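You operate a simulated robot arm through the tools that you are given. There is no shell and no other tool.

You run a simulated robot arm. Do the job below in one go: nothing can be reset, and whatever is moved stays where it is left.

TASK
Put the stereo microscope away under the blue cover.
Fine: head up, zoom at 1x, both lamp arms swung out.
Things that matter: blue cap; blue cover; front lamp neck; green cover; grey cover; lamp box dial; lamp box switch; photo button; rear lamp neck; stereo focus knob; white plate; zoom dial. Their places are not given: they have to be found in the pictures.

Only the result counts: the job must be done as asked and must still hold three seconds after the hand-in. Knocking over, shifting, dropping, spilling or breaking anything else fails it. Lids that push on must go on centred and level and be pressed home; caps that screw on are set level and turned clockwise until they are tight.

THE ROBOT
A 7-joint arm with a fingered hand, fixed in place. Base frame: the origin is at the foot of the arm, x ahead of it, y to its left, z up. Readings come in mm, degrees, newtons and seconds.
Its first joint turns from -69.0 to 172.0 degrees. Payload 5 kg.
Tool frame: the origin (TCP) lies between the finger pads and is the grasp point; the fingertips stand 32 mm ahead of it; z points along the fingers, y is the line along which they close. Largest opening 160 mm; the body of the gripper starts 89 mm behind the TCP. The gripper is a hand of 3 fingers: y runs from the thumb to the fingers, the wrist lies at [0, 0, -252] in the tool frame, and closing takes about 1.5 s.
Orientation is that of the tool frame in the base frame, as a unit quaternion [x, y, z, w]. With the fingers straight down and closing along the base's y, the tool's x points along the base's -x, its y along +y and its z along -z.

THE INTERFACE
- The arm moves only by the tool jog_arm. Its argument "steps" is a list of rows, each a list of 3 entries, a list of its own where there are three numbers: the shift along the tool's x, y, z in mm, then the turn, a rotation vector about the tool's x, y, z in degrees, then the opening in per cent of the stroke, from 0 (shut) to 100 (fully open). In form: [[[dx, dy, dz], [wx, wy, wz], gripper], ...]. A call has 1 to 20 rows; each row is the pose to reach, as a shift and turn from the pose commanded when the call began, along the tool's axes at that moment. Each row takes 0.2 s and may step no farther than 50 mm and 8.6 degrees from the row before; otherwise, or with a gripper value out of range, the whole call is refused. A pose out of reach is approached as far as the arm can. The call stops where the force on the tool passes 40 N (or 10 N more than at its start, if that is more) or the arm is blocked; 0.2 s more then pass. The fingers move at their own pace (about 108 mm/s each) and stop on an object; they squeeze with about 22 N. The grip force told is the motor's: it shows also when the fingers shut on nothing. Time passes only in rows, and 0.2 s behind the last, so rows that repeat a pose let the fingers close. The reply holds the time, the measured pose of the TCP, the force on the tool along the base axes, the opening and the grip force, in the units named above and with some noise, with the torque about the TCP (base axes, N m) and any sound that the robot's microphone picked up.
- Cameras (640 x 400 px; columns grow to the right, rows downward): "scene" is fixed at [49.3, -501.2, 1455.8]; the picture's right is [0.15, -0.99, 0.00], its down [-0.16, -0.03, -0.99] and it looks along [0.97, 0.15, -0.16] (base axes); focal length 222 px, centre (320, 200). "wrist" rides on the gripper at [65, -4, -116] in the tool frame; the picture's right is [0.06, 1.00, 0.00], its down [-0.87, 0.06, -0.49] and it looks along [-0.49, 0.03, 0.87] (tool axes); focal length 261 px, centre (320, 200).
- grab_frame(camera): a new picture of that camera. It takes no simulated time.
- move_column(by): slides the trunk up (or, below 0, down) by that many mm; the arm rides with it, the base frame stays. It gives what a move gives, with no picture.
- set_grasp(shape): the hand has 3 fingers and takes this shape, open, in about a second: jaw (thumb against the fingers, like two jaws); tri (thumb and two fingers); tip (a fingertip pinch); poke (one finger out to press); point (the index stretched); flat (the hand flat); cup (the hand cupped); fist (a fist). The gripper value then closes the fingers along that shape, each until it touches; the sizes above hold for jaw. It gives what a move gives, with no picture.
- probe_pixels(camera, pixels): there is no depth. For up to 12 entries [column, row, z] of the newest picture of that camera ("zoom" is the newest enlarged one), the place [x, y] in the base frame at which the ray of that pixel passes the height z, good to about 2 mm. It takes no simulated time.
- zoom(camera, box): a new picture of the part [left, top, right, bottom] of that camera's present view, enlarged. It takes no simulated time.
- hand_in(): hands the job in; it is judged then, once.

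Leave the gripper open and the arm clear of the work at the hand-in unless told otherwise.

The tools are called after "Call:" as name(argument=value, ...) on one line, values as JSON. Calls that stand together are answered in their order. jog_arm: Moves the arm, as the interface text tells. Its arguments: {"type":"object","properties":{"steps":{"type":"array","items":{"type":"array"}}},"required":["steps"]} The other tools are called the same way: move_column (by) slides the trunk up or down; set_grasp (shape) gives the hand a shape; grab_frame (camera) takes a picture; probe_pixels (camera, pixels) gives the place at which the rays of pixels pass given heights; zoom (camera, box) takes an enlarged picture of a part of a camera's view; hand_in () hands the job in.

At the start:

```text
time_s: 0.0
tcp_pos: [416.0, -240.8, 1537.5]
orientation: [0.001, 1.0, 0.002, 0.001]
contact_force: [-0.1, -0.4, 0.2]
ft_torque: [0.01, -0.03, -0.04]
width: 160.1
grasp_force: 0.1
shape: jaw
trunk travel left (down, up): [-825.0, 115.0]
```

scene: 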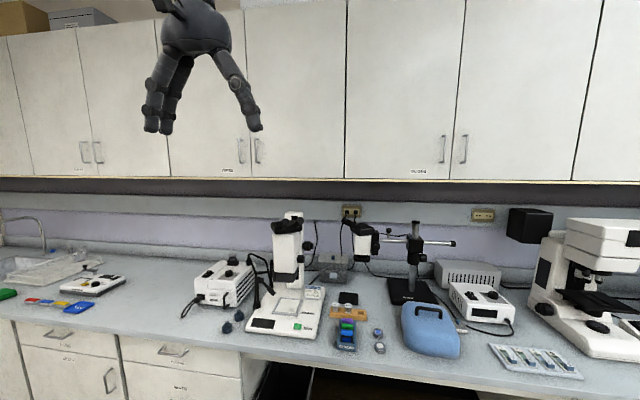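
wrist: 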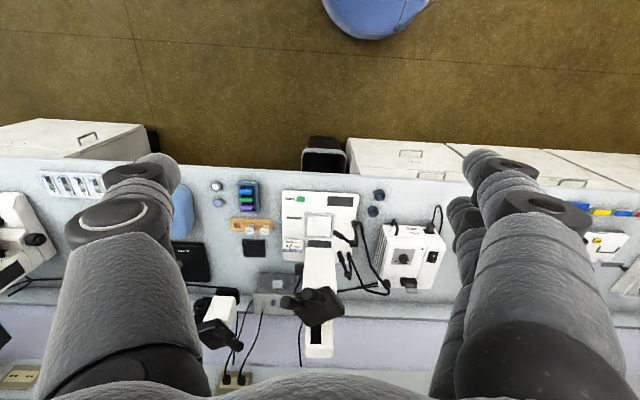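

I see a bench with a stereo microscope near (290,280) and a blue cover-like thing at (430,330). I'll zoom in on several parts before moving anything.

Call:
zoom(camera="scene", box=[180, 200, 340, 360])

Call:
zoom(camera="scene", box=[320, 200, 520, 370])

Call:
zoom(camera="scene", box=[0, 200, 200, 340])

Call:
zoom(camera="scene", box=[480, 200, 640, 400])

Call:
zoom(camera="wrist", box=[160, 160, 460, 380])

```text
2.50 times, centred on (260, 280) of scene
```

zoom: 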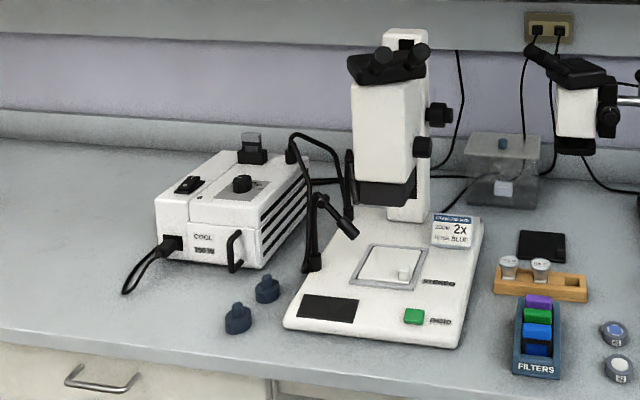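

```text
2.35 times, centred on (420, 285) of scene
```

zoom: 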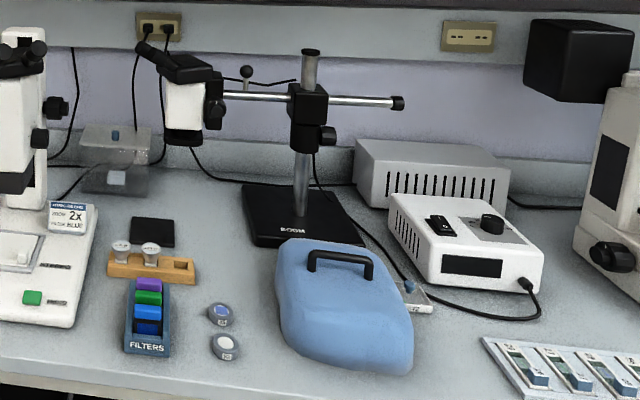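

```text
2.86 times, centred on (100, 270) of scene
```

zoom: 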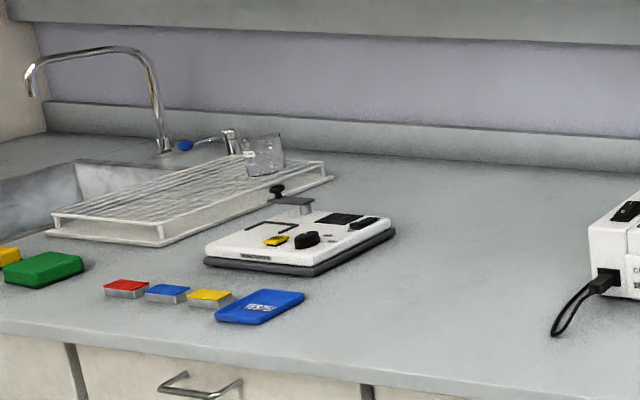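

```text
2.00 times, centred on (560, 300) of scene
```

zoom: 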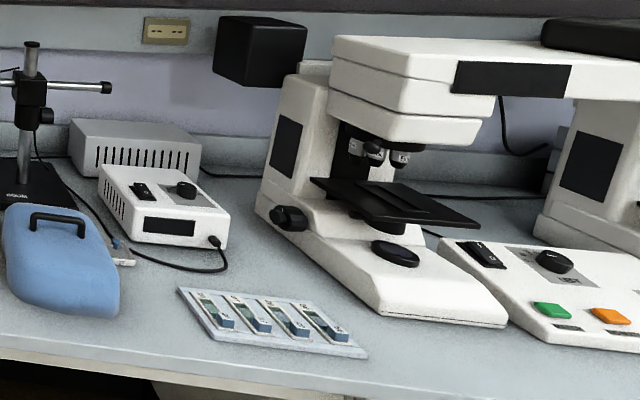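

```text
1.82 times, centred on (310, 270) of wrist
```

zoom: 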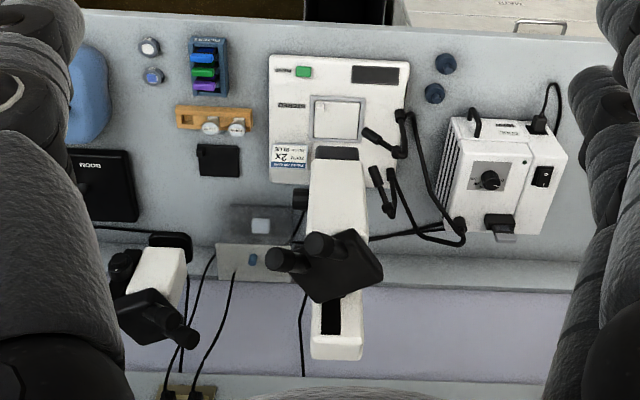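

The card on the microscope foot has writing. I'll zoom in tighter on it, the head, the lamp box, the blue cover and the blue caps.

Call:
zoom(camera="scene", box=[295, 280, 327, 300])

Call:
zoom(camera="scene", box=[260, 205, 324, 295])

Call:
zoom(camera="scene", box=[185, 245, 275, 340])

Call:
zoom(camera="scene", box=[390, 290, 480, 370])

Call:
zoom(camera="wrist", box=[260, 180, 460, 340])

Call:
zoom(camera="scene", box=[240, 270, 330, 350])

```text
16.00 times, centred on (311, 290) of scene
```

zoom: 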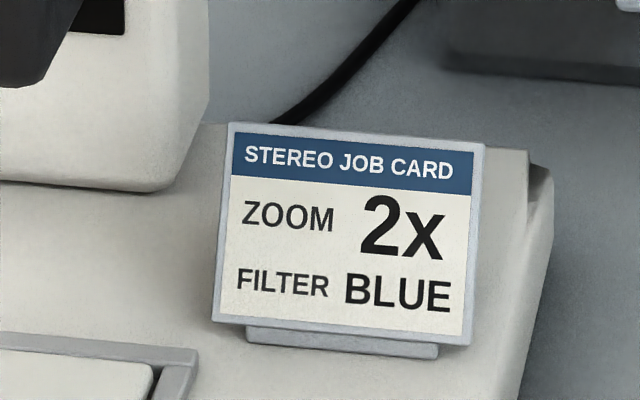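

```text
4.44 times, centred on (292, 250) of scene
```

zoom: 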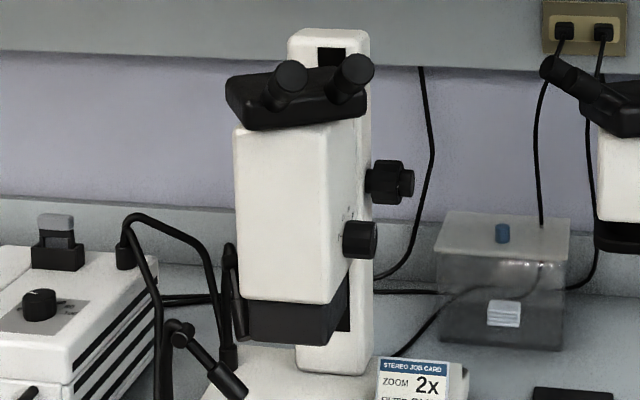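

```text
4.21 times, centred on (230, 292) of scene
```

zoom: 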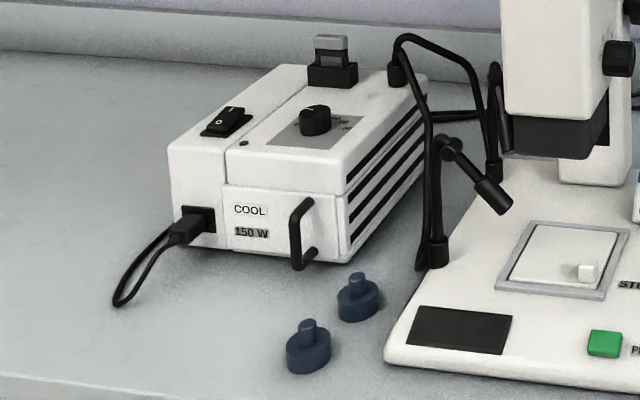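

```text
5.00 times, centred on (435, 330) of scene
```

zoom: 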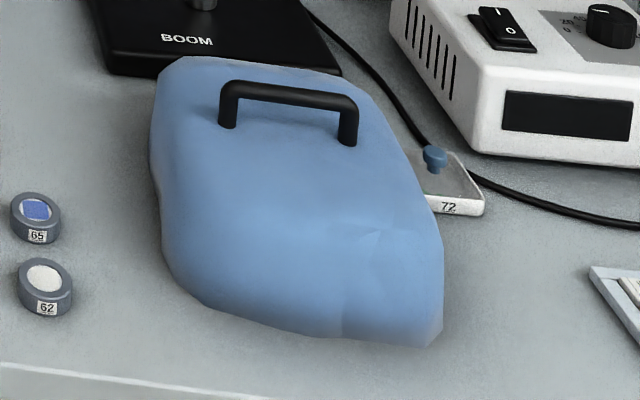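

```text
2.50 times, centred on (360, 260) of wrist
```

zoom: 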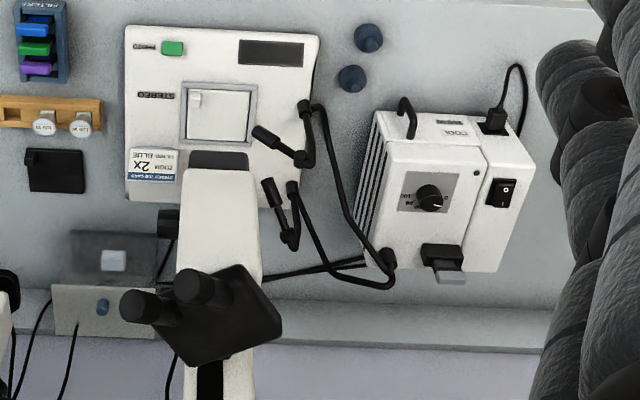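

```text
5.00 times, centred on (285, 310) of scene
```

zoom: 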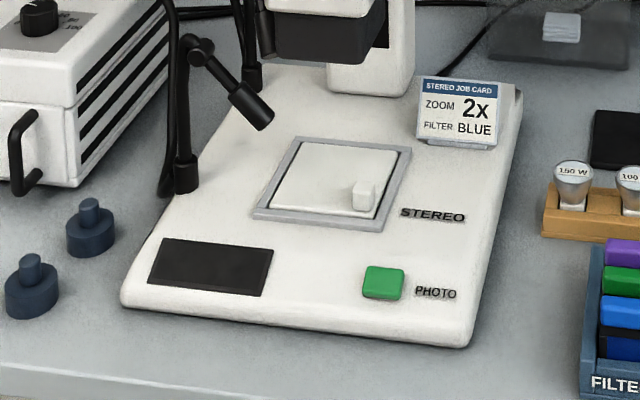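

I'll find the bench height by comparing the same points through both cameras: the blue cap (scene 227,330; wrist 379,195), and the filter box.

Call:
probe_pixels(camera="scene", pixels=[[227, 331, 900], [227, 331, 950], [227, 331, 1000], [239, 319, 900], [239, 319, 950], [239, 319, 1000], [430, 357, 900], [430, 357, 950]])

Call:
probe_pixels(camera="wrist", pixels=[[379.6, 195.2, 900], [379.6, 195.2, 950], [379.6, 195.2, 1000], [372.5, 211, 900], [372.5, 211, 950], [372.5, 211, 1000], [180, 215, 900], [180, 215, 950]])

```text
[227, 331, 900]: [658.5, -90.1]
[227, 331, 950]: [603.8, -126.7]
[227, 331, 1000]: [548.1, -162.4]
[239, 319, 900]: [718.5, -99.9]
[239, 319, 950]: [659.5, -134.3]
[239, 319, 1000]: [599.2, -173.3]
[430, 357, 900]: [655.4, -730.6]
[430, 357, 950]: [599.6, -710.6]
```

```text
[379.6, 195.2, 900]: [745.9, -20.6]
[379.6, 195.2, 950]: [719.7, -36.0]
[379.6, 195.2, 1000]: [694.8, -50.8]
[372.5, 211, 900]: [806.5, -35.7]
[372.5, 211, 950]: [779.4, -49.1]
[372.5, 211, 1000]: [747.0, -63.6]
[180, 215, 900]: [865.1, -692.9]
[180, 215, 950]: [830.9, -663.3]
```

The bench seems near z 750. I'll probe at that height for key spots, and take a fresh wrist picture after lowering the trunk a bit. First the probing.

Call:
probe_pixels(camera="scene", pixels=[[227, 331, 750], [239, 319, 750], [404, 345, 750], [458, 357, 750], [246, 331, 750], [314, 338, 750], [247, 331, 700], [344, 350, 750], [421, 315, 900], [445, 318, 900]])

Call:
probe_pixels(camera="wrist", pixels=[[379.6, 195.2, 750], [372.5, 211, 750], [358, 195, 750], [283, 190, 750], [248, 185, 750], [404, 270, 850]])

Call:
move_column(by=-250)

```text
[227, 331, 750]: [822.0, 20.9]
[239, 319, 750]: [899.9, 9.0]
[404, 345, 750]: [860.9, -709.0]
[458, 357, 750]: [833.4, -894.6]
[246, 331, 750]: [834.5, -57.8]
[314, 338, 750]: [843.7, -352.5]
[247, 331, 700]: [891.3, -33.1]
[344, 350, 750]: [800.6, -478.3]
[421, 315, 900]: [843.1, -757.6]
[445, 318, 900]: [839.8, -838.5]
```

```text
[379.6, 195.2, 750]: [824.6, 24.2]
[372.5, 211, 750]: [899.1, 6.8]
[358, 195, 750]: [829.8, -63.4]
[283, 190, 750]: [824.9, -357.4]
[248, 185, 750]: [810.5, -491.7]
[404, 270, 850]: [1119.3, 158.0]
```

```text
time_s: 2.6
tcp_pos: [416.3, -239.7, 1287.5]
orientation: [0.0, 1.0, 0.0, 0.001]
contact_force: [-0.7, -0.4, -0.3]
ft_torque: [-0.04, 0.0, 0.03]
width: 159.7
grasp_force: 0.1
shape: jaw
trunk travel left (down, up): [-575.0, 365.0]
```

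Both cameras agree: bench top at z≈750. Now I'll look with the wrist from the lower position.

Call:
grab_frame(camera="wrist")

Call:
grab_frame(camera="scene")

```text
taken
```

wrist: 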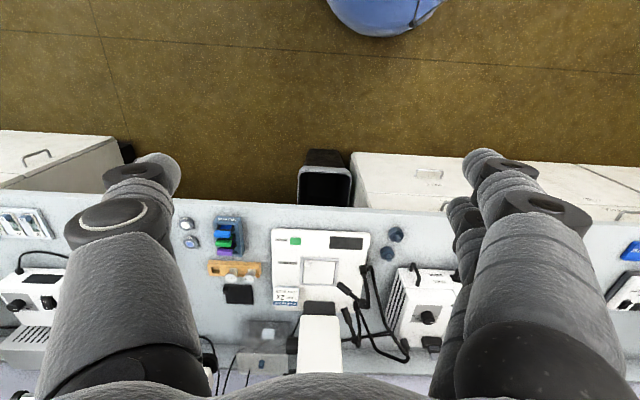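

```text
taken
```

scene: 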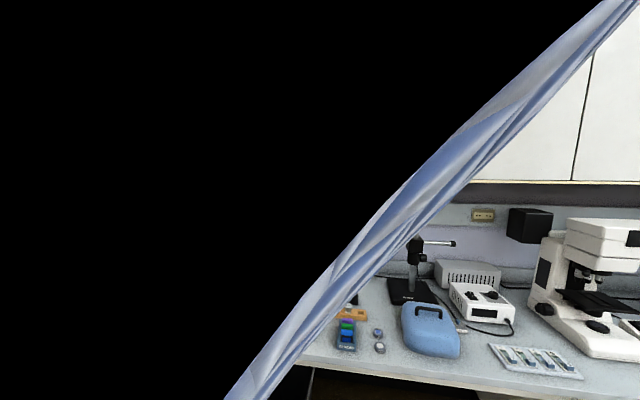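

The scene camera is now hidden by the robot's own body/sleeve. I'll move the arm to the left (+y) to look at the left side of the bench and search for the other covers.

Call:
jog_arm(steps=[[[0, 50, 0], [0, 0, 0], 100], [[0, 100, 0], [0, 0, 0], 100], [[0, 150, 0], [0, 0, 0], 100], [[0, 200, 0], [0, 0, 0], 100], [[0, 250, 0], [0, 0, 0], 100], [[0, 300, 0], [0, 0, 0], 100], [[0, 350, 0], [0, 0, 0], 100], [[0, 400, 0], [0, 0, 0], 100], [[0, 450, 0], [0, 0, 0], 100], [[0, 500, 0], [0, 0, 0], 100], [[0, 550, 0], [0, 0, 0], 100], [[0, 600, 0], [0, 0, 0], 100]])

Call:
grab_frame(camera="wrist")

Call:
grab_frame(camera="scene")

```text
time_s: 5.2
tcp_pos: [401.8, -65.1, 1280.5]
orientation: [0.001, 1.0, 0.001, 0.001]
contact_force: [-0.2, 0.1, 0.2]
ft_torque: [-0.01, -0.04, -0.01]
width: 159.9
grasp_force: 0.1
shape: jaw
out of reach, approached as far as the arm can: row 4, 5, 6, 7, 8, 9, 10, 11, 12
trunk travel left (down, up): [-575.0, 365.0]
```

```text
taken
```

wrist: 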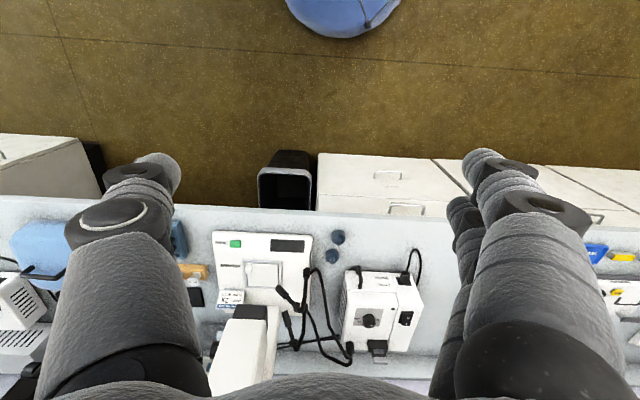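

```text
taken
```

scene: 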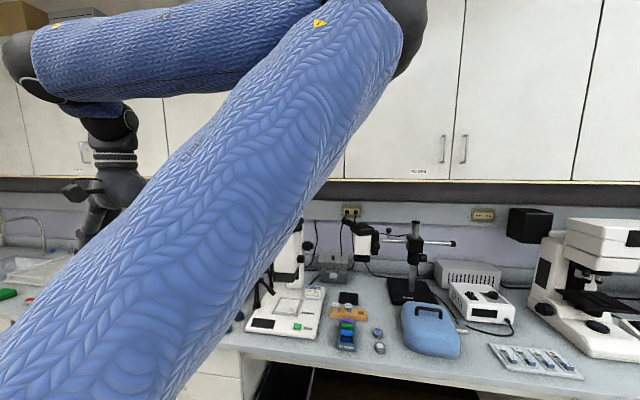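

Only one big cover with a handle is visible so far (blue, wrist (40,250)). I'll move to the right to look at the cover from above and search for the green and grey ones.

Call:
jog_arm(steps=[[[0, -50, 0], [0, 0, 0], 100], [[0, -100, 0], [0, 0, 0], 100], [[0, -150, 0], [0, 0, 0], 100], [[0, -200, 0], [0, 0, 0], 100], [[0, -250, 0], [0, 0, 0], 100], [[0, -300, 0], [0, 0, 0], 100], [[0, -350, 0], [0, 0, 0], 100], [[0, -400, 0], [0, 0, 0], 100], [[-20, -440, 0], [0, 0, 0], 100], [[-40, -480, 0], [0, 0, 0], 100], [[-60, -520, 0], [0, 0, 0], 100], [[-80, -560, 0], [0, 0, 0], 100]])

Call:
grab_frame(camera="wrist")

Call:
grab_frame(camera="scene")

```text
time_s: 7.8
tcp_pos: [492.0, -628.2, 1280.8]
orientation: [0.001, 1.0, 0.001, 0.0]
contact_force: [0.6, 0.6, 0.0]
ft_torque: [0.01, 0.02, -0.01]
width: 160.2
grasp_force: 0.1
shape: jaw
trunk travel left (down, up): [-575.0, 365.0]
```

```text
taken
```

wrist: 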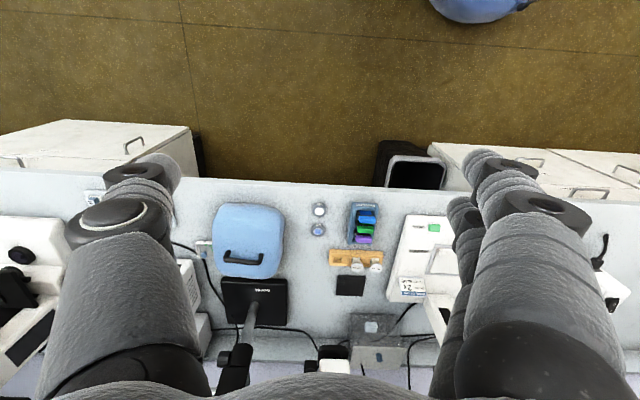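

```text
taken
```

scene: 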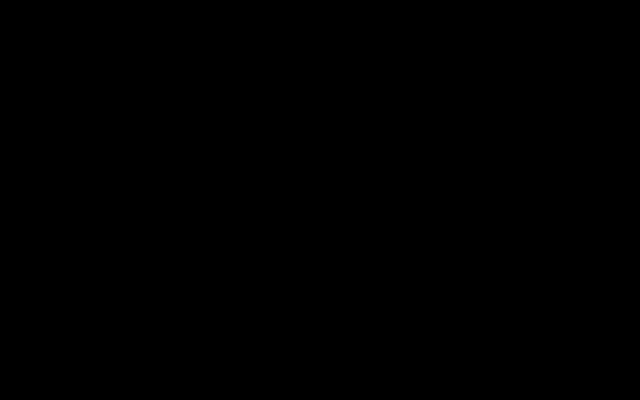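

The cover is visible from above at wrist (248,240), handle at (227..265,258). I'll zoom and probe its outline.

Call:
zoom(camera="wrist", box=[190, 180, 450, 340])

Call:
probe_pixels(camera="wrist", pixels=[[214, 210, 760], [283, 210, 760], [220, 276, 760], [278, 278, 760], [227, 258, 920], [265, 262, 920], [248, 204, 760], [248, 278, 760], [227, 258, 850], [227, 258, 1000]])

```text
2.46 times, centred on (320, 260) of wrist
```

zoom: 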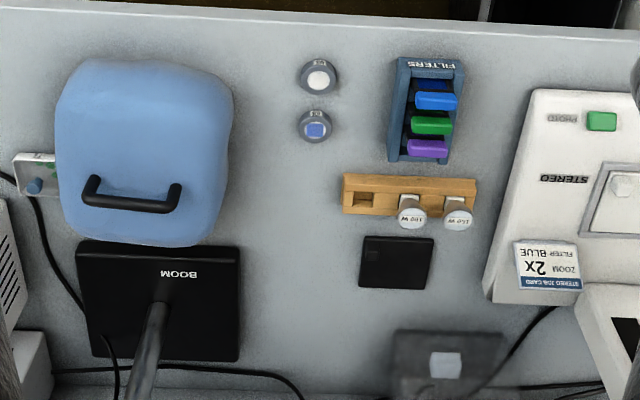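

```text
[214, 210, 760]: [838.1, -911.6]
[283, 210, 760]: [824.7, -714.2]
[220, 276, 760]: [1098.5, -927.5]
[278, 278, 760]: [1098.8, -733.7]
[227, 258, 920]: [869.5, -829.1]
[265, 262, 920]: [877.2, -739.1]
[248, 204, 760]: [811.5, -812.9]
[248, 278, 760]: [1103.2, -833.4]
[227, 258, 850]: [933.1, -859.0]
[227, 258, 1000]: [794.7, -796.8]
```

The blue cover is about 190 wide, 270 deep and ~190 high, with a handle near (870,-785,~930). Next I want a close look at the microscope. I'll bring the arm back toward the middle and make a fist so the fingers block less of the wrist view.

Call:
jog_arm(steps=[[[0, 50, 0], [0, 0, 0], 100], [[0, 100, 0], [0, 0, 0], 100], [[0, 150, 0], [0, 0, 0], 100], [[0, 200, 0], [0, 0, 0], 100], [[0, 250, 0], [0, 0, 0], 100], [[0, 300, 0], [0, 0, 0], 100], [[0, 350, 0], [0, 0, 0], 100], [[0, 380, 0], [0, 0, 0], 100], [[-40, 400, 0], [0, 0, 0], 100]])

Call:
set_grasp(shape="fist")

Call:
grab_frame(camera="wrist")

Call:
grab_frame(camera="scene")

```text
time_s: 9.8
tcp_pos: [534.1, -222.3, 1282.6]
orientation: [0.001, 1.0, 0.001, 0.0]
contact_force: [0.2, 1.0, 0.2]
ft_torque: [-0.02, 0.07, 0.0]
width: 159.9
grasp_force: 0.1
shape: jaw
trunk travel left (down, up): [-575.0, 365.0]
```

```text
time_s: 10.7
tcp_pos: [531.1, -224.0, 1283.4]
orientation: [0.001, 1.0, 0.001, 0.0]
contact_force: [0.4, -0.1, 0.4]
ft_torque: [-0.04, 0.03, 0.0]
width: 0.0
grasp_force: 0.0
shape: fist
trunk travel left (down, up): [-575.0, 365.0]
```

```text
taken
```

wrist: 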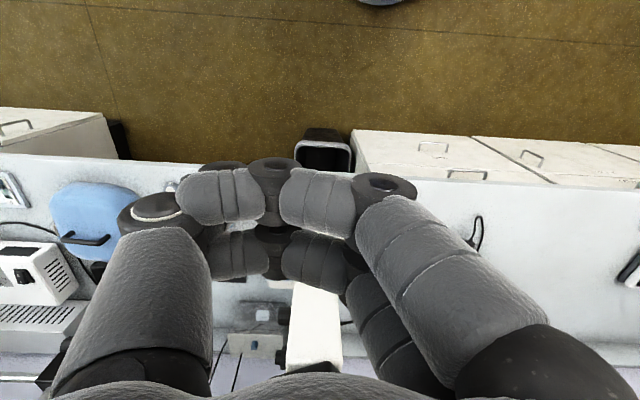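

```text
taken
```

scene: 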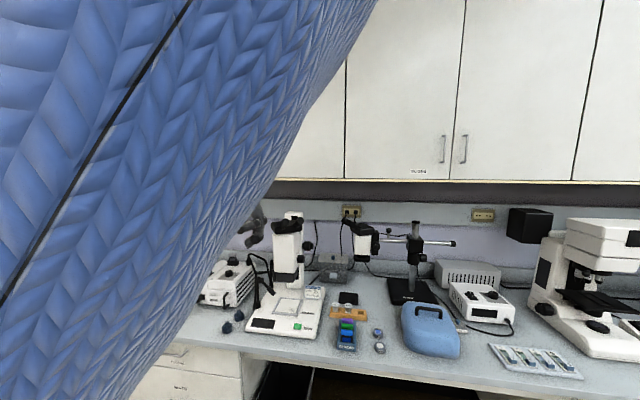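

The fist hides the centre of the picture; the jaw shape is better. I'll go back to jaw and tilt the hand forward 40° to look at the microscope's front.

Call:
set_grasp(shape="jaw")

Call:
jog_arm(steps=[[[0, 0, 0], [0, -8, 0], 100], [[0, 0, 0], [0, -16, 0], 100], [[0, 0, 0], [0, -24, 0], 100], [[0, 0, 0], [0, -32, 0], 100], [[0, 0, 0], [0, -40, 0], 100]])

Call:
grab_frame(camera="wrist")

Call:
grab_frame(camera="scene")

```text
time_s: 11.6
tcp_pos: [530.3, -224.0, 1284.1]
orientation: [0.0, 1.0, 0.001, 0.001]
contact_force: [0.1, -0.8, -0.4]
ft_torque: [0.0, -0.01, -0.02]
width: 159.8
grasp_force: 0.1
shape: jaw
trunk travel left (down, up): [-575.0, 365.0]
```

```text
time_s: 12.8
tcp_pos: [529.6, -226.2, 1285.4]
orientation: [0.0, 0.939, 0.001, 0.344]
contact_force: [0.3, 0.1, -0.2]
ft_torque: [-0.02, 0.0, 0.02]
width: 159.9
grasp_force: 0.1
shape: jaw
trunk travel left (down, up): [-575.0, 365.0]
```

```text
taken
```

wrist: 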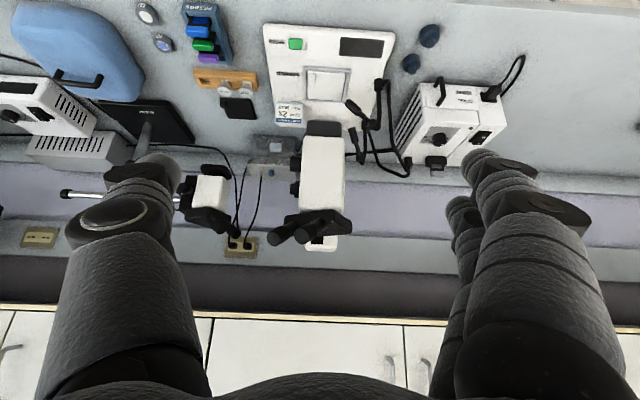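

```text
taken
```

scene: 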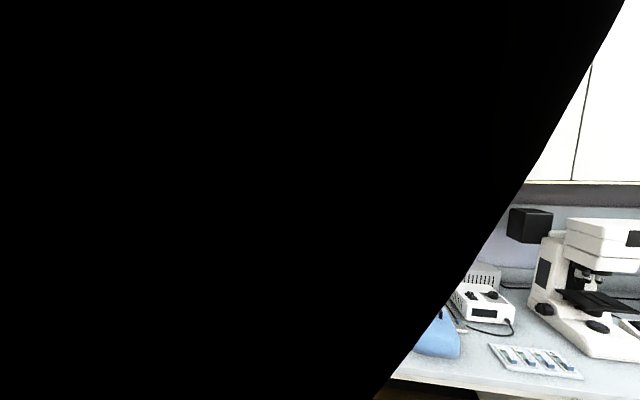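

The wrist view (upside down: near side at the top) shows the whole microscope now. Zooming in on it.

Call:
zoom(camera="wrist", box=[240, 20, 420, 140])

Call:
zoom(camera="wrist", box=[240, 100, 420, 260])

Call:
zoom(camera="wrist", box=[0, 0, 200, 130])

Call:
zoom(camera="wrist", box=[380, 40, 540, 170])

```text
3.33 times, centred on (330, 80) of wrist
```

zoom: 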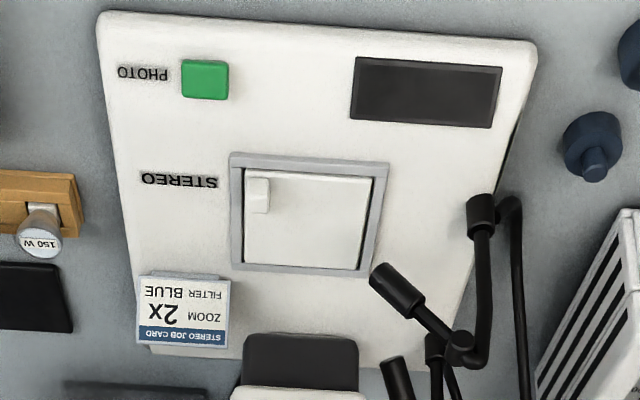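

```text
2.50 times, centred on (330, 180) of wrist
```

zoom: 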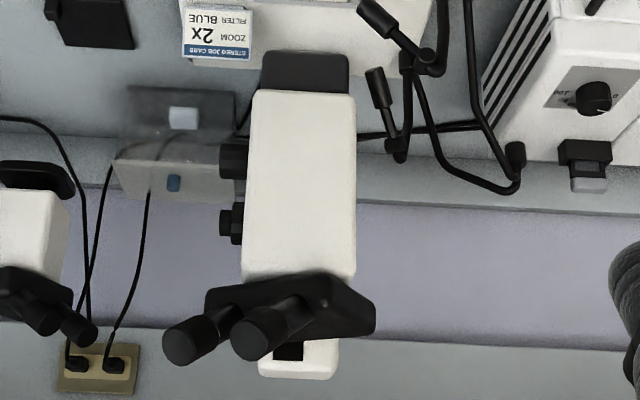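

```text
3.08 times, centred on (100, 65) of wrist
```

zoom: 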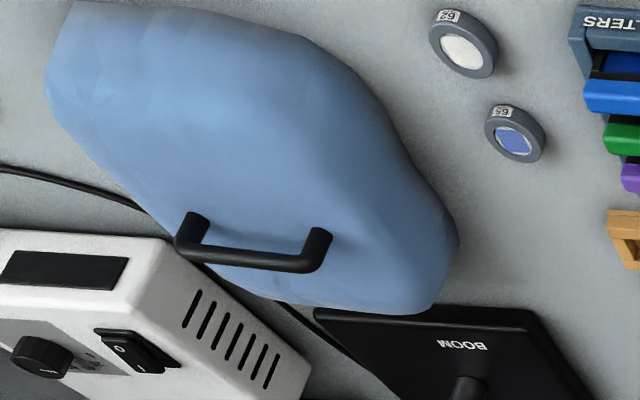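

```text
3.08 times, centred on (460, 105) of wrist
```

zoom: 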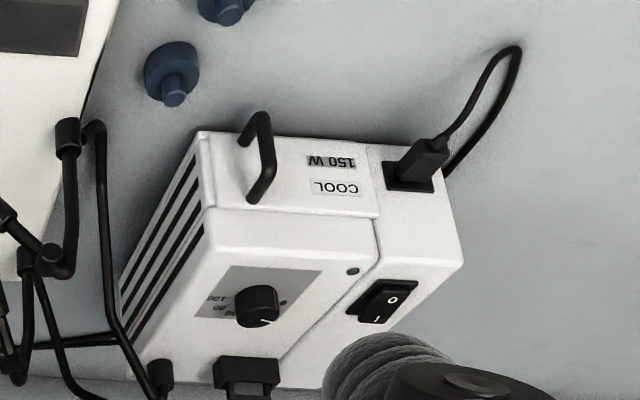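

I see clearly: zoom dial (front, wrist (295,164)) and focus knob (rear, wrist (295,189)) on the microscope's right side; triangulated at about (959,-276,1036) and (1087,-281,1048). The two lamp necks stand on the foot's left side. Next I roll the hand −90° and shift to the right, so the wrist camera can look at the dials from the side.

Call:
jog_arm(steps=[[[0, -20, 0], [0, 0, -8], 100], [[0, -40, 0], [0, 0, -16], 100], [[0, -60, 0], [0, 0, -24], 100], [[0, -80, 0], [0, 0, -32], 100], [[0, -100, 0], [0, 0, -40], 100], [[0, -120, 0], [0, 0, -48], 100], [[0, -140, 0], [0, 0, -56], 100], [[0, -160, 0], [0, 0, -64], 100], [[0, -180, 0], [0, 0, -72], 100], [[0, -200, 0], [0, 0, -80], 100], [[0, -220, 0], [0, 0, -88], 100], [[0, -220, 0], [0, 0, -90], 100]])

Call:
grab_frame(camera="wrist")

Call:
grab_frame(camera="scene")

```text
time_s: 15.4
tcp_pos: [530.4, -445.9, 1281.4]
orientation: [0.665, -0.665, 0.242, -0.241]
contact_force: [0.6, 0.0, -0.2]
ft_torque: [-0.02, -0.01, 0.0]
width: 160.0
grasp_force: 0.1
shape: jaw
trunk travel left (down, up): [-575.0, 365.0]
```

```text
taken
```

wrist: 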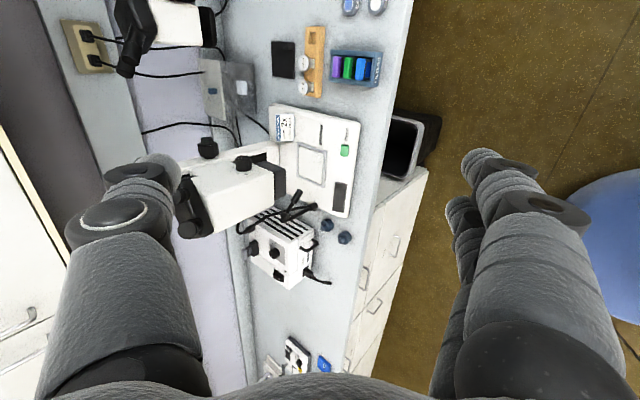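

```text
taken
```

scene: 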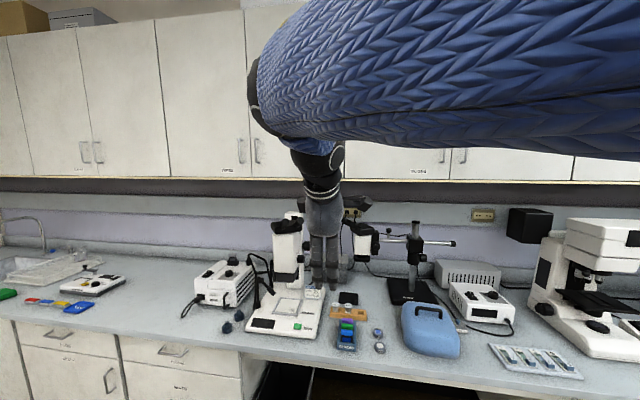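

Now the side of the head shows. Zooming in on the zoom dial (244,163) and focus knob (207,150).

Call:
zoom(camera="wrist", box=[180, 120, 300, 240])

Call:
zoom(camera="wrist", box=[195, 135, 265, 180])

Call:
zoom(camera="scene", box=[200, 230, 300, 330])

```text
3.33 times, centred on (240, 180) of wrist
```

zoom: 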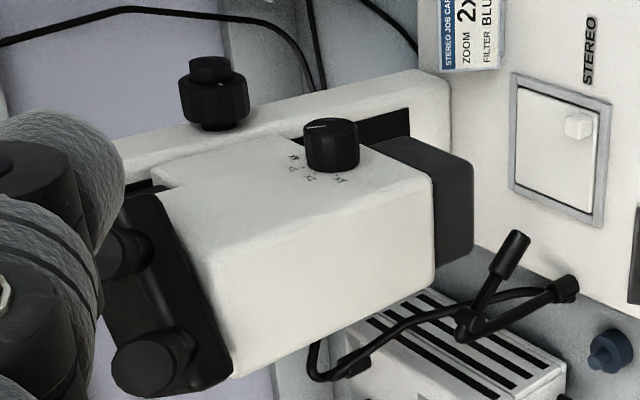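

```text
8.89 times, centred on (230, 158) of wrist
```

zoom: 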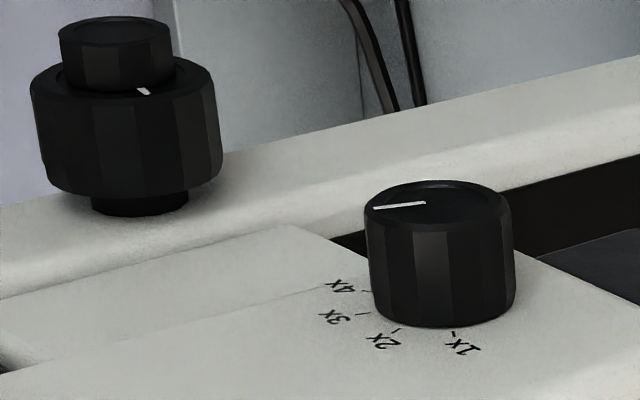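

```text
4.00 times, centred on (250, 280) of scene
```

zoom: 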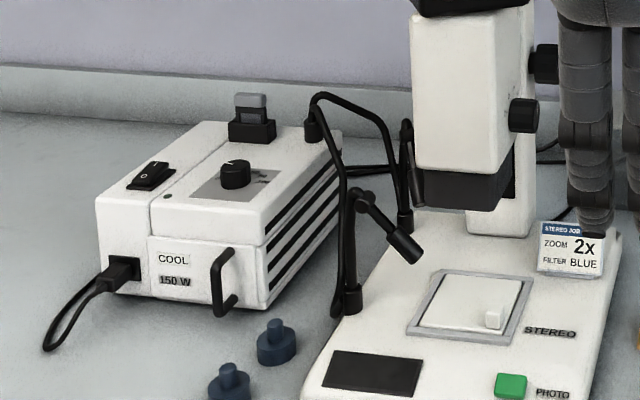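

The dial reads about 3–4x (its line points up); 1x is toward the front (−x). I need about 95° counter-clockwise as seen from the right side. I'll check what the "tip" hand shape looks like before choosing a grip.

Call:
set_grasp(shape="tip")

Call:
grab_frame(camera="wrist")

Call:
zoom(camera="scene", box=[270, 180, 390, 300])

Call:
set_grasp(shape="tri")

Call:
grab_frame(camera="wrist")

Call:
zoom(camera="scene", box=[270, 180, 390, 300])

```text
time_s: 16.3
tcp_pos: [530.7, -447.6, 1280.7]
orientation: [-0.664, 0.665, -0.242, 0.243]
contact_force: [0.2, -0.4, 0.7]
ft_torque: [-0.01, 0.0, -0.04]
width: 159.6
grasp_force: 0.1
shape: tip
trunk travel left (down, up): [-575.0, 365.0]
```

```text
taken
```

wrist: 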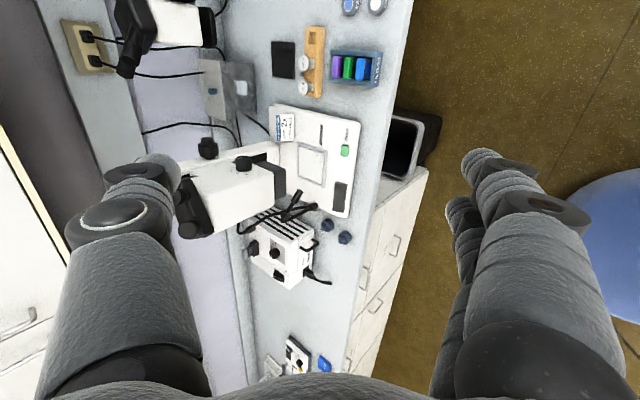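

```text
3.33 times, centred on (330, 240) of scene
```

zoom: 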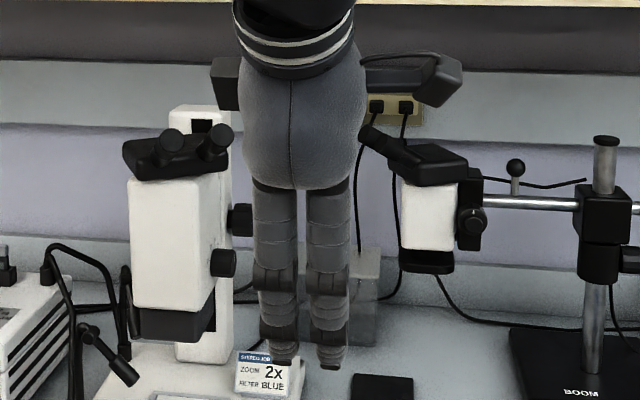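

```text
time_s: 17.2
tcp_pos: [531.3, -447.1, 1280.5]
orientation: [-0.664, 0.665, -0.241, 0.242]
contact_force: [-0.4, 0.5, 0.6]
ft_torque: [0.01, 0.01, -0.02]
width: 160.0
grasp_force: 0.1
shape: tri
trunk travel left (down, up): [-575.0, 365.0]
```

```text
taken
```

wrist: 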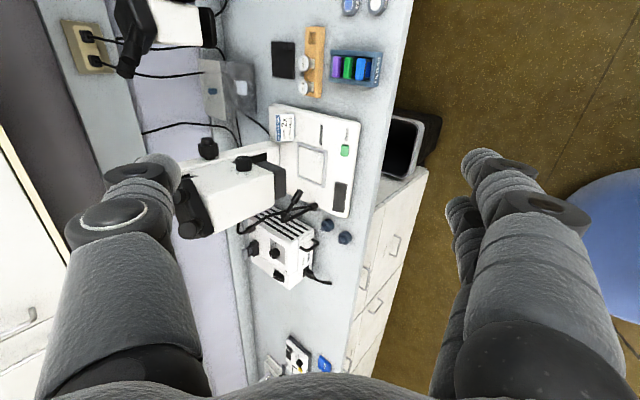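

```text
3.33 times, centred on (330, 240) of scene
```

zoom: 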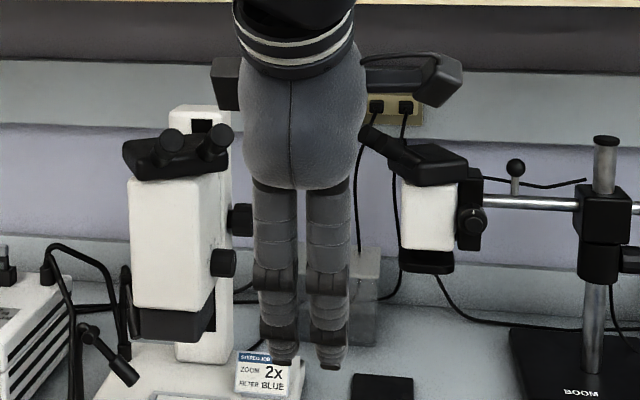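

The fingers sit at about ±18 mm in tool x, and the hand is bulky, so I'll approach the dials mostly along their axis from the right. First I lower the trunk by 245 mm, at this clear place in front of the bench.

Call:
move_column(by=-245)

Call:
jog_arm(steps=[[[0, 0, 0], [0, -8, 0], 100], [[0, 0, 0], [0, -16, 0], 100], [[0, 0, 0], [0, -24, 0], 100], [[0, 0, 0], [0, -32, 0], 100], [[0, 0, 0], [0, -40, 0], 100], [[0, 0, 0], [0, -48, 0], 100], [[0, 0, 0], [0, -50, 0], 100]])

Call:
grab_frame(camera="wrist")

Call:
grab_frame(camera="scene")

```text
time_s: 19.7
tcp_pos: [531.2, -446.7, 1036.3]
orientation: [-0.664, 0.665, -0.242, 0.243]
contact_force: [0.1, 0.3, 0.3]
ft_torque: [-0.01, -0.03, 0.03]
width: 160.1
grasp_force: 0.1
shape: tri
trunk travel left (down, up): [-330.0, 610.0]
```

```text
time_s: 21.3
tcp_pos: [530.9, -446.2, 1035.4]
orientation: [0.704, -0.5, -0.062, -0.501]
contact_force: [-0.7, -0.2, 0.3]
ft_torque: [0.01, 0.04, 0.02]
width: 159.7
grasp_force: 0.1
shape: tri
trunk travel left (down, up): [-330.0, 610.0]
```

```text
taken
```

wrist: 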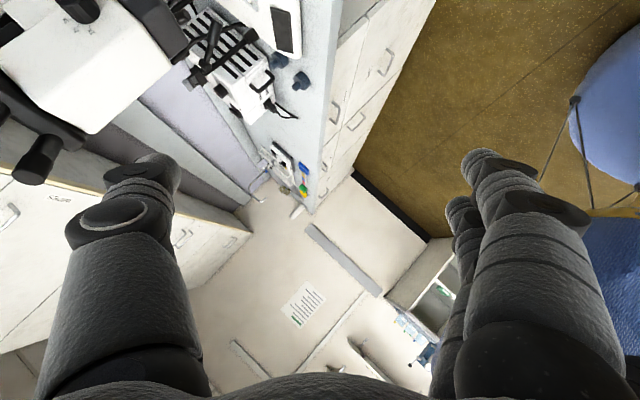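

```text
taken
```

scene: 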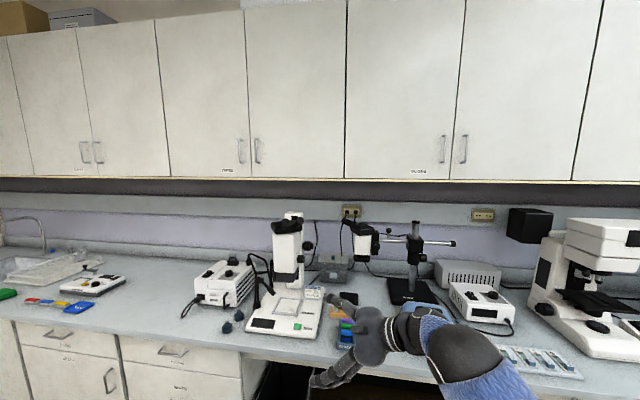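

The scene view is clear now, and orientation is as planned. I move to a standoff right of the zoom dial: TCP about (959,-420,1036).

Call:
jog_arm(steps=[[[19.4, -32.8, 19.7], [0, 0, 0], 100], [[38.8, -65.6, 39.3], [0, 0, 0], 100], [[58.2, -98.3, 59], [0, 0, 0], 100], [[77.6, -131.1, 78.7], [0, 0, 0], 100], [[97, -163.9, 98.3], [0, 0, 0], 100], [[116.3, -196.7, 118], [0, 0, 0], 100], [[135.7, -229.5, 137.7], [0, 0, 0], 100], [[155.1, -262.2, 157.4], [0, 0, 0], 100], [[174.5, -295, 177], [0, 0, 0], 100], [[193.9, -327.8, 196.7], [0, 0, 0], 100]])

Call:
grab_frame(camera="wrist")

Call:
grab_frame(camera="scene")

```text
time_s: 23.5
tcp_pos: [958.9, -421.4, 1035.2]
orientation: [0.704, -0.501, -0.06, -0.5]
contact_force: [0.2, -0.2, 0.9]
ft_torque: [-0.03, 0.01, -0.03]
width: 160.0
grasp_force: 0.0
shape: tri
trunk travel left (down, up): [-330.0, 610.0]
```

```text
taken
```

wrist: 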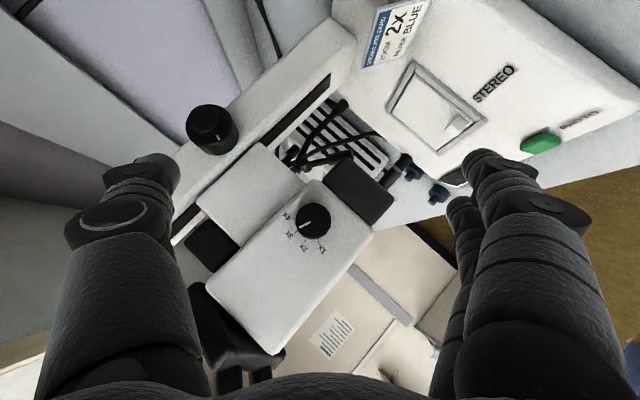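

```text
taken
```

scene: 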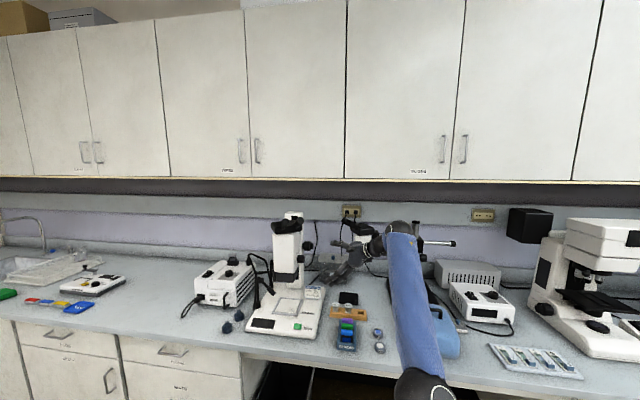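

Reach is fine and the dial is face on at wrist (313,222). Zooming in to read it.

Call:
zoom(camera="wrist", box=[270, 190, 350, 260])

Call:
zoom(camera="wrist", box=[170, 60, 330, 180])

Call:
probe_pixels(camera="wrist", pixels=[[313, 222, 1036], [210, 125, 1048], [313, 222, 1030]])

```text
5.71 times, centred on (310, 225) of wrist
```

zoom: 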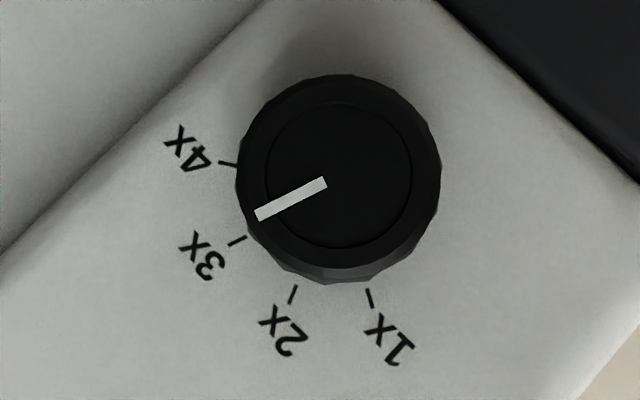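

```text
3.33 times, centred on (250, 120) of wrist
```

zoom: 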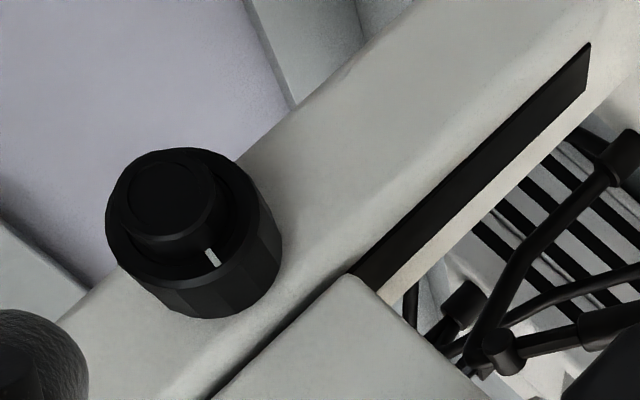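

```text
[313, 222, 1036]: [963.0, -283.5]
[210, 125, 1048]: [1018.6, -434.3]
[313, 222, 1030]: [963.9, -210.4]
```

The dial line is exactly at 3x; 1x is ~75° counter-clockwise. Its centre works out at (961.7, y −264…−290, 1035), diameter ~36. I'll make the hand more axial (20° further), take jaw shape at half opening, then advance.

Call:
set_grasp(shape="jaw")

Call:
jog_arm(steps=[[[0, 0, 0], [0, -6.7, 0], 80], [[0, 0, 0], [0, -13.4, 0], 60], [[0, 0, 0], [0, -20, 0], 50], [[0, 0, 0], [0, -20, 0], 50]])

Call:
grab_frame(camera="wrist")

```text
time_s: 24.4
tcp_pos: [958.3, -420.4, 1036.1]
orientation: [0.703, -0.5, -0.062, -0.501]
contact_force: [-0.4, 1.1, 0.6]
ft_torque: [0.0, -0.02, 0.0]
width: 160.1
grasp_force: 0.0
shape: jaw
trunk travel left (down, up): [-330.0, 610.0]
```

```text
time_s: 25.4
tcp_pos: [958.8, -422.8, 1036.1]
orientation: [0.682, -0.406, -0.183, -0.581]
contact_force: [0.3, 0.2, -0.2]
ft_torque: [0.01, 0.0, 0.04]
width: 80.9
grasp_force: 0.1
shape: jaw
trunk travel left (down, up): [-330.0, 610.0]
```

```text
taken
```

wrist: 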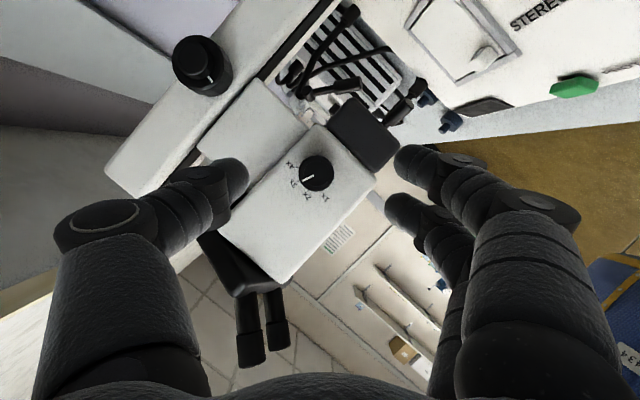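

The dial is centred between the fingers at wrist (316,173). Advancing 117 mm along the dial axis to y≈−306.

Call:
jog_arm(steps=[[[-9.1, -0.4, 27.8], [0, 0, 0], 50], [[-18.2, -0.8, 55.5], [0, 0, 0], 50], [[-27.3, -1.3, 83.3], [0, 0, 0], 50], [[-33, -1.6, 100], [0, 0, 0], 50], [[-36.4, -1.7, 111.1], [0, 0, 0], 50]])

Call:
grab_frame(camera="wrist")

Call:
zoom(camera="scene", box=[260, 200, 400, 300])

```text
time_s: 26.6
tcp_pos: [962.5, -303.6, 1034.4]
orientation: [0.683, -0.405, -0.182, -0.58]
contact_force: [0.3, 0.6, -0.5]
ft_torque: [-0.01, 0.01, 0.01]
width: 80.4
grasp_force: 0.1
shape: jaw
trunk travel left (down, up): [-330.0, 610.0]
```

```text
taken
```

wrist: 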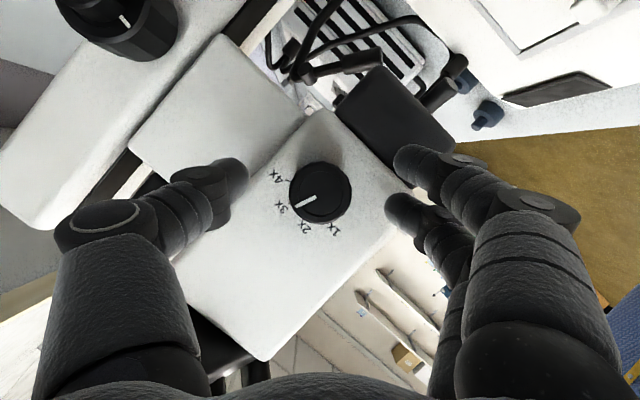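

```text
4.00 times, centred on (330, 250) of scene
```

zoom: 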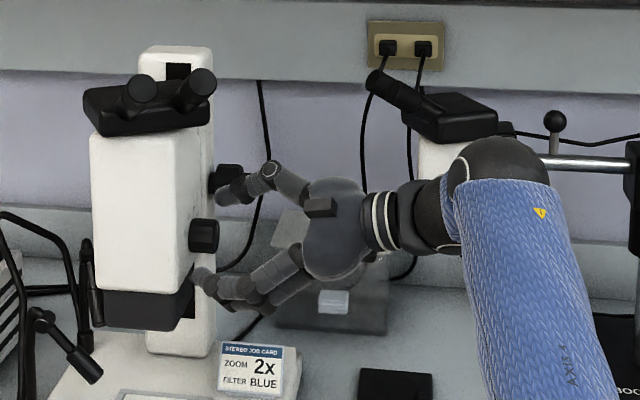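

The dial sits between thumb and fingers. Closing the fingers in place.

Call:
jog_arm(steps=[[[0, 0, 0], [0, 0, 0], 30], [[0, 0, 0], [0, 0, 0], 20], [[0, 0, 0], [0, 0, 0], 10], [[0, 0, 0], [0, 0, 0], 10], [[0, 0, 0], [0, 0, 0], 10], [[0, 0, 0], [0, 0, 0], 10]])

Call:
grab_frame(camera="wrist")

```text
time_s: 28.0
tcp_pos: [961.8, -303.9, 1034.3]
orientation: [0.683, -0.405, -0.183, -0.58]
contact_force: [1.2, 2.4, -1.7]
ft_torque: [-0.04, 0.05, 0.08]
width: 25.7
grasp_force: 21.9
shape: jaw
trunk travel left (down, up): [-330.0, 610.0]
```

```text
taken
```

wrist: 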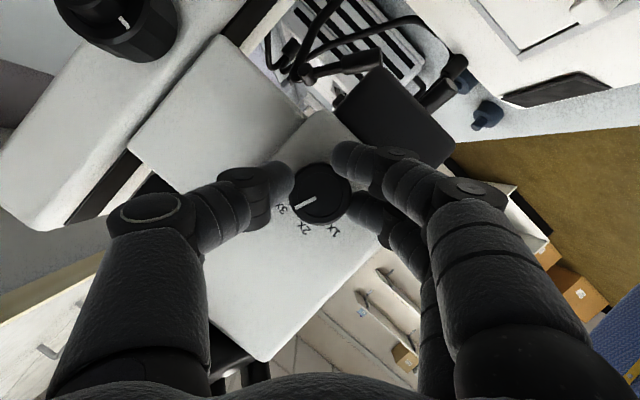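

Gripped with 22 N. Now turning the hand about the dial's axis by 75° counter-clockwise.

Call:
jog_arm(steps=[[[0, 0, 0], [2.85, 0, -7.83], 10], [[0, 0, 0], [5.7, 0, -15.67], 10], [[0, 0, 0], [8.55, 0, -23.5], 10], [[0, 0, 0], [11.4, 0, -31.33], 10], [[0, 0, 0], [14.25, 0, -39.17], 10], [[0, 0, 0], [17.1, 0, -47], 10], [[0, 0, 0], [19.95, 0, -54.83], 10], [[0, 0, 0], [22.8, 0, -62.67], 10], [[0, 0, 0], [25.65, 0, -70.5], 10], [[0, 0, 0], [25.65, 0, -70.5], 10]])

Call:
grab_frame(camera="wrist")

Call:
zoom(camera="wrist", box=[270, 140, 370, 240])

```text
time_s: 30.2
tcp_pos: [961.0, -303.8, 1035.4]
orientation: [-0.652, -0.031, -0.272, 0.707]
contact_force: [3.1, 4.2, 1.5]
ft_torque: [-0.09, -0.01, -0.11]
width: 25.4
grasp_force: 22.2
shape: jaw
trunk travel left (down, up): [-330.0, 610.0]
```

```text
taken
```

wrist: 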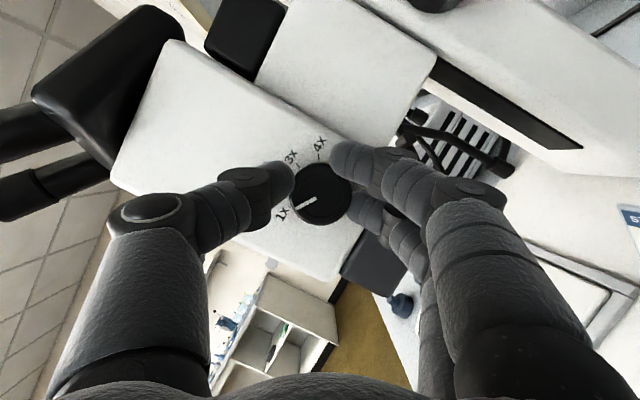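

```text
4.00 times, centred on (320, 190) of wrist
```

zoom: 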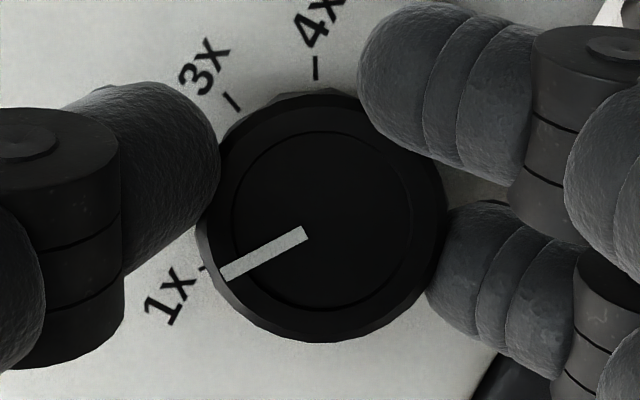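

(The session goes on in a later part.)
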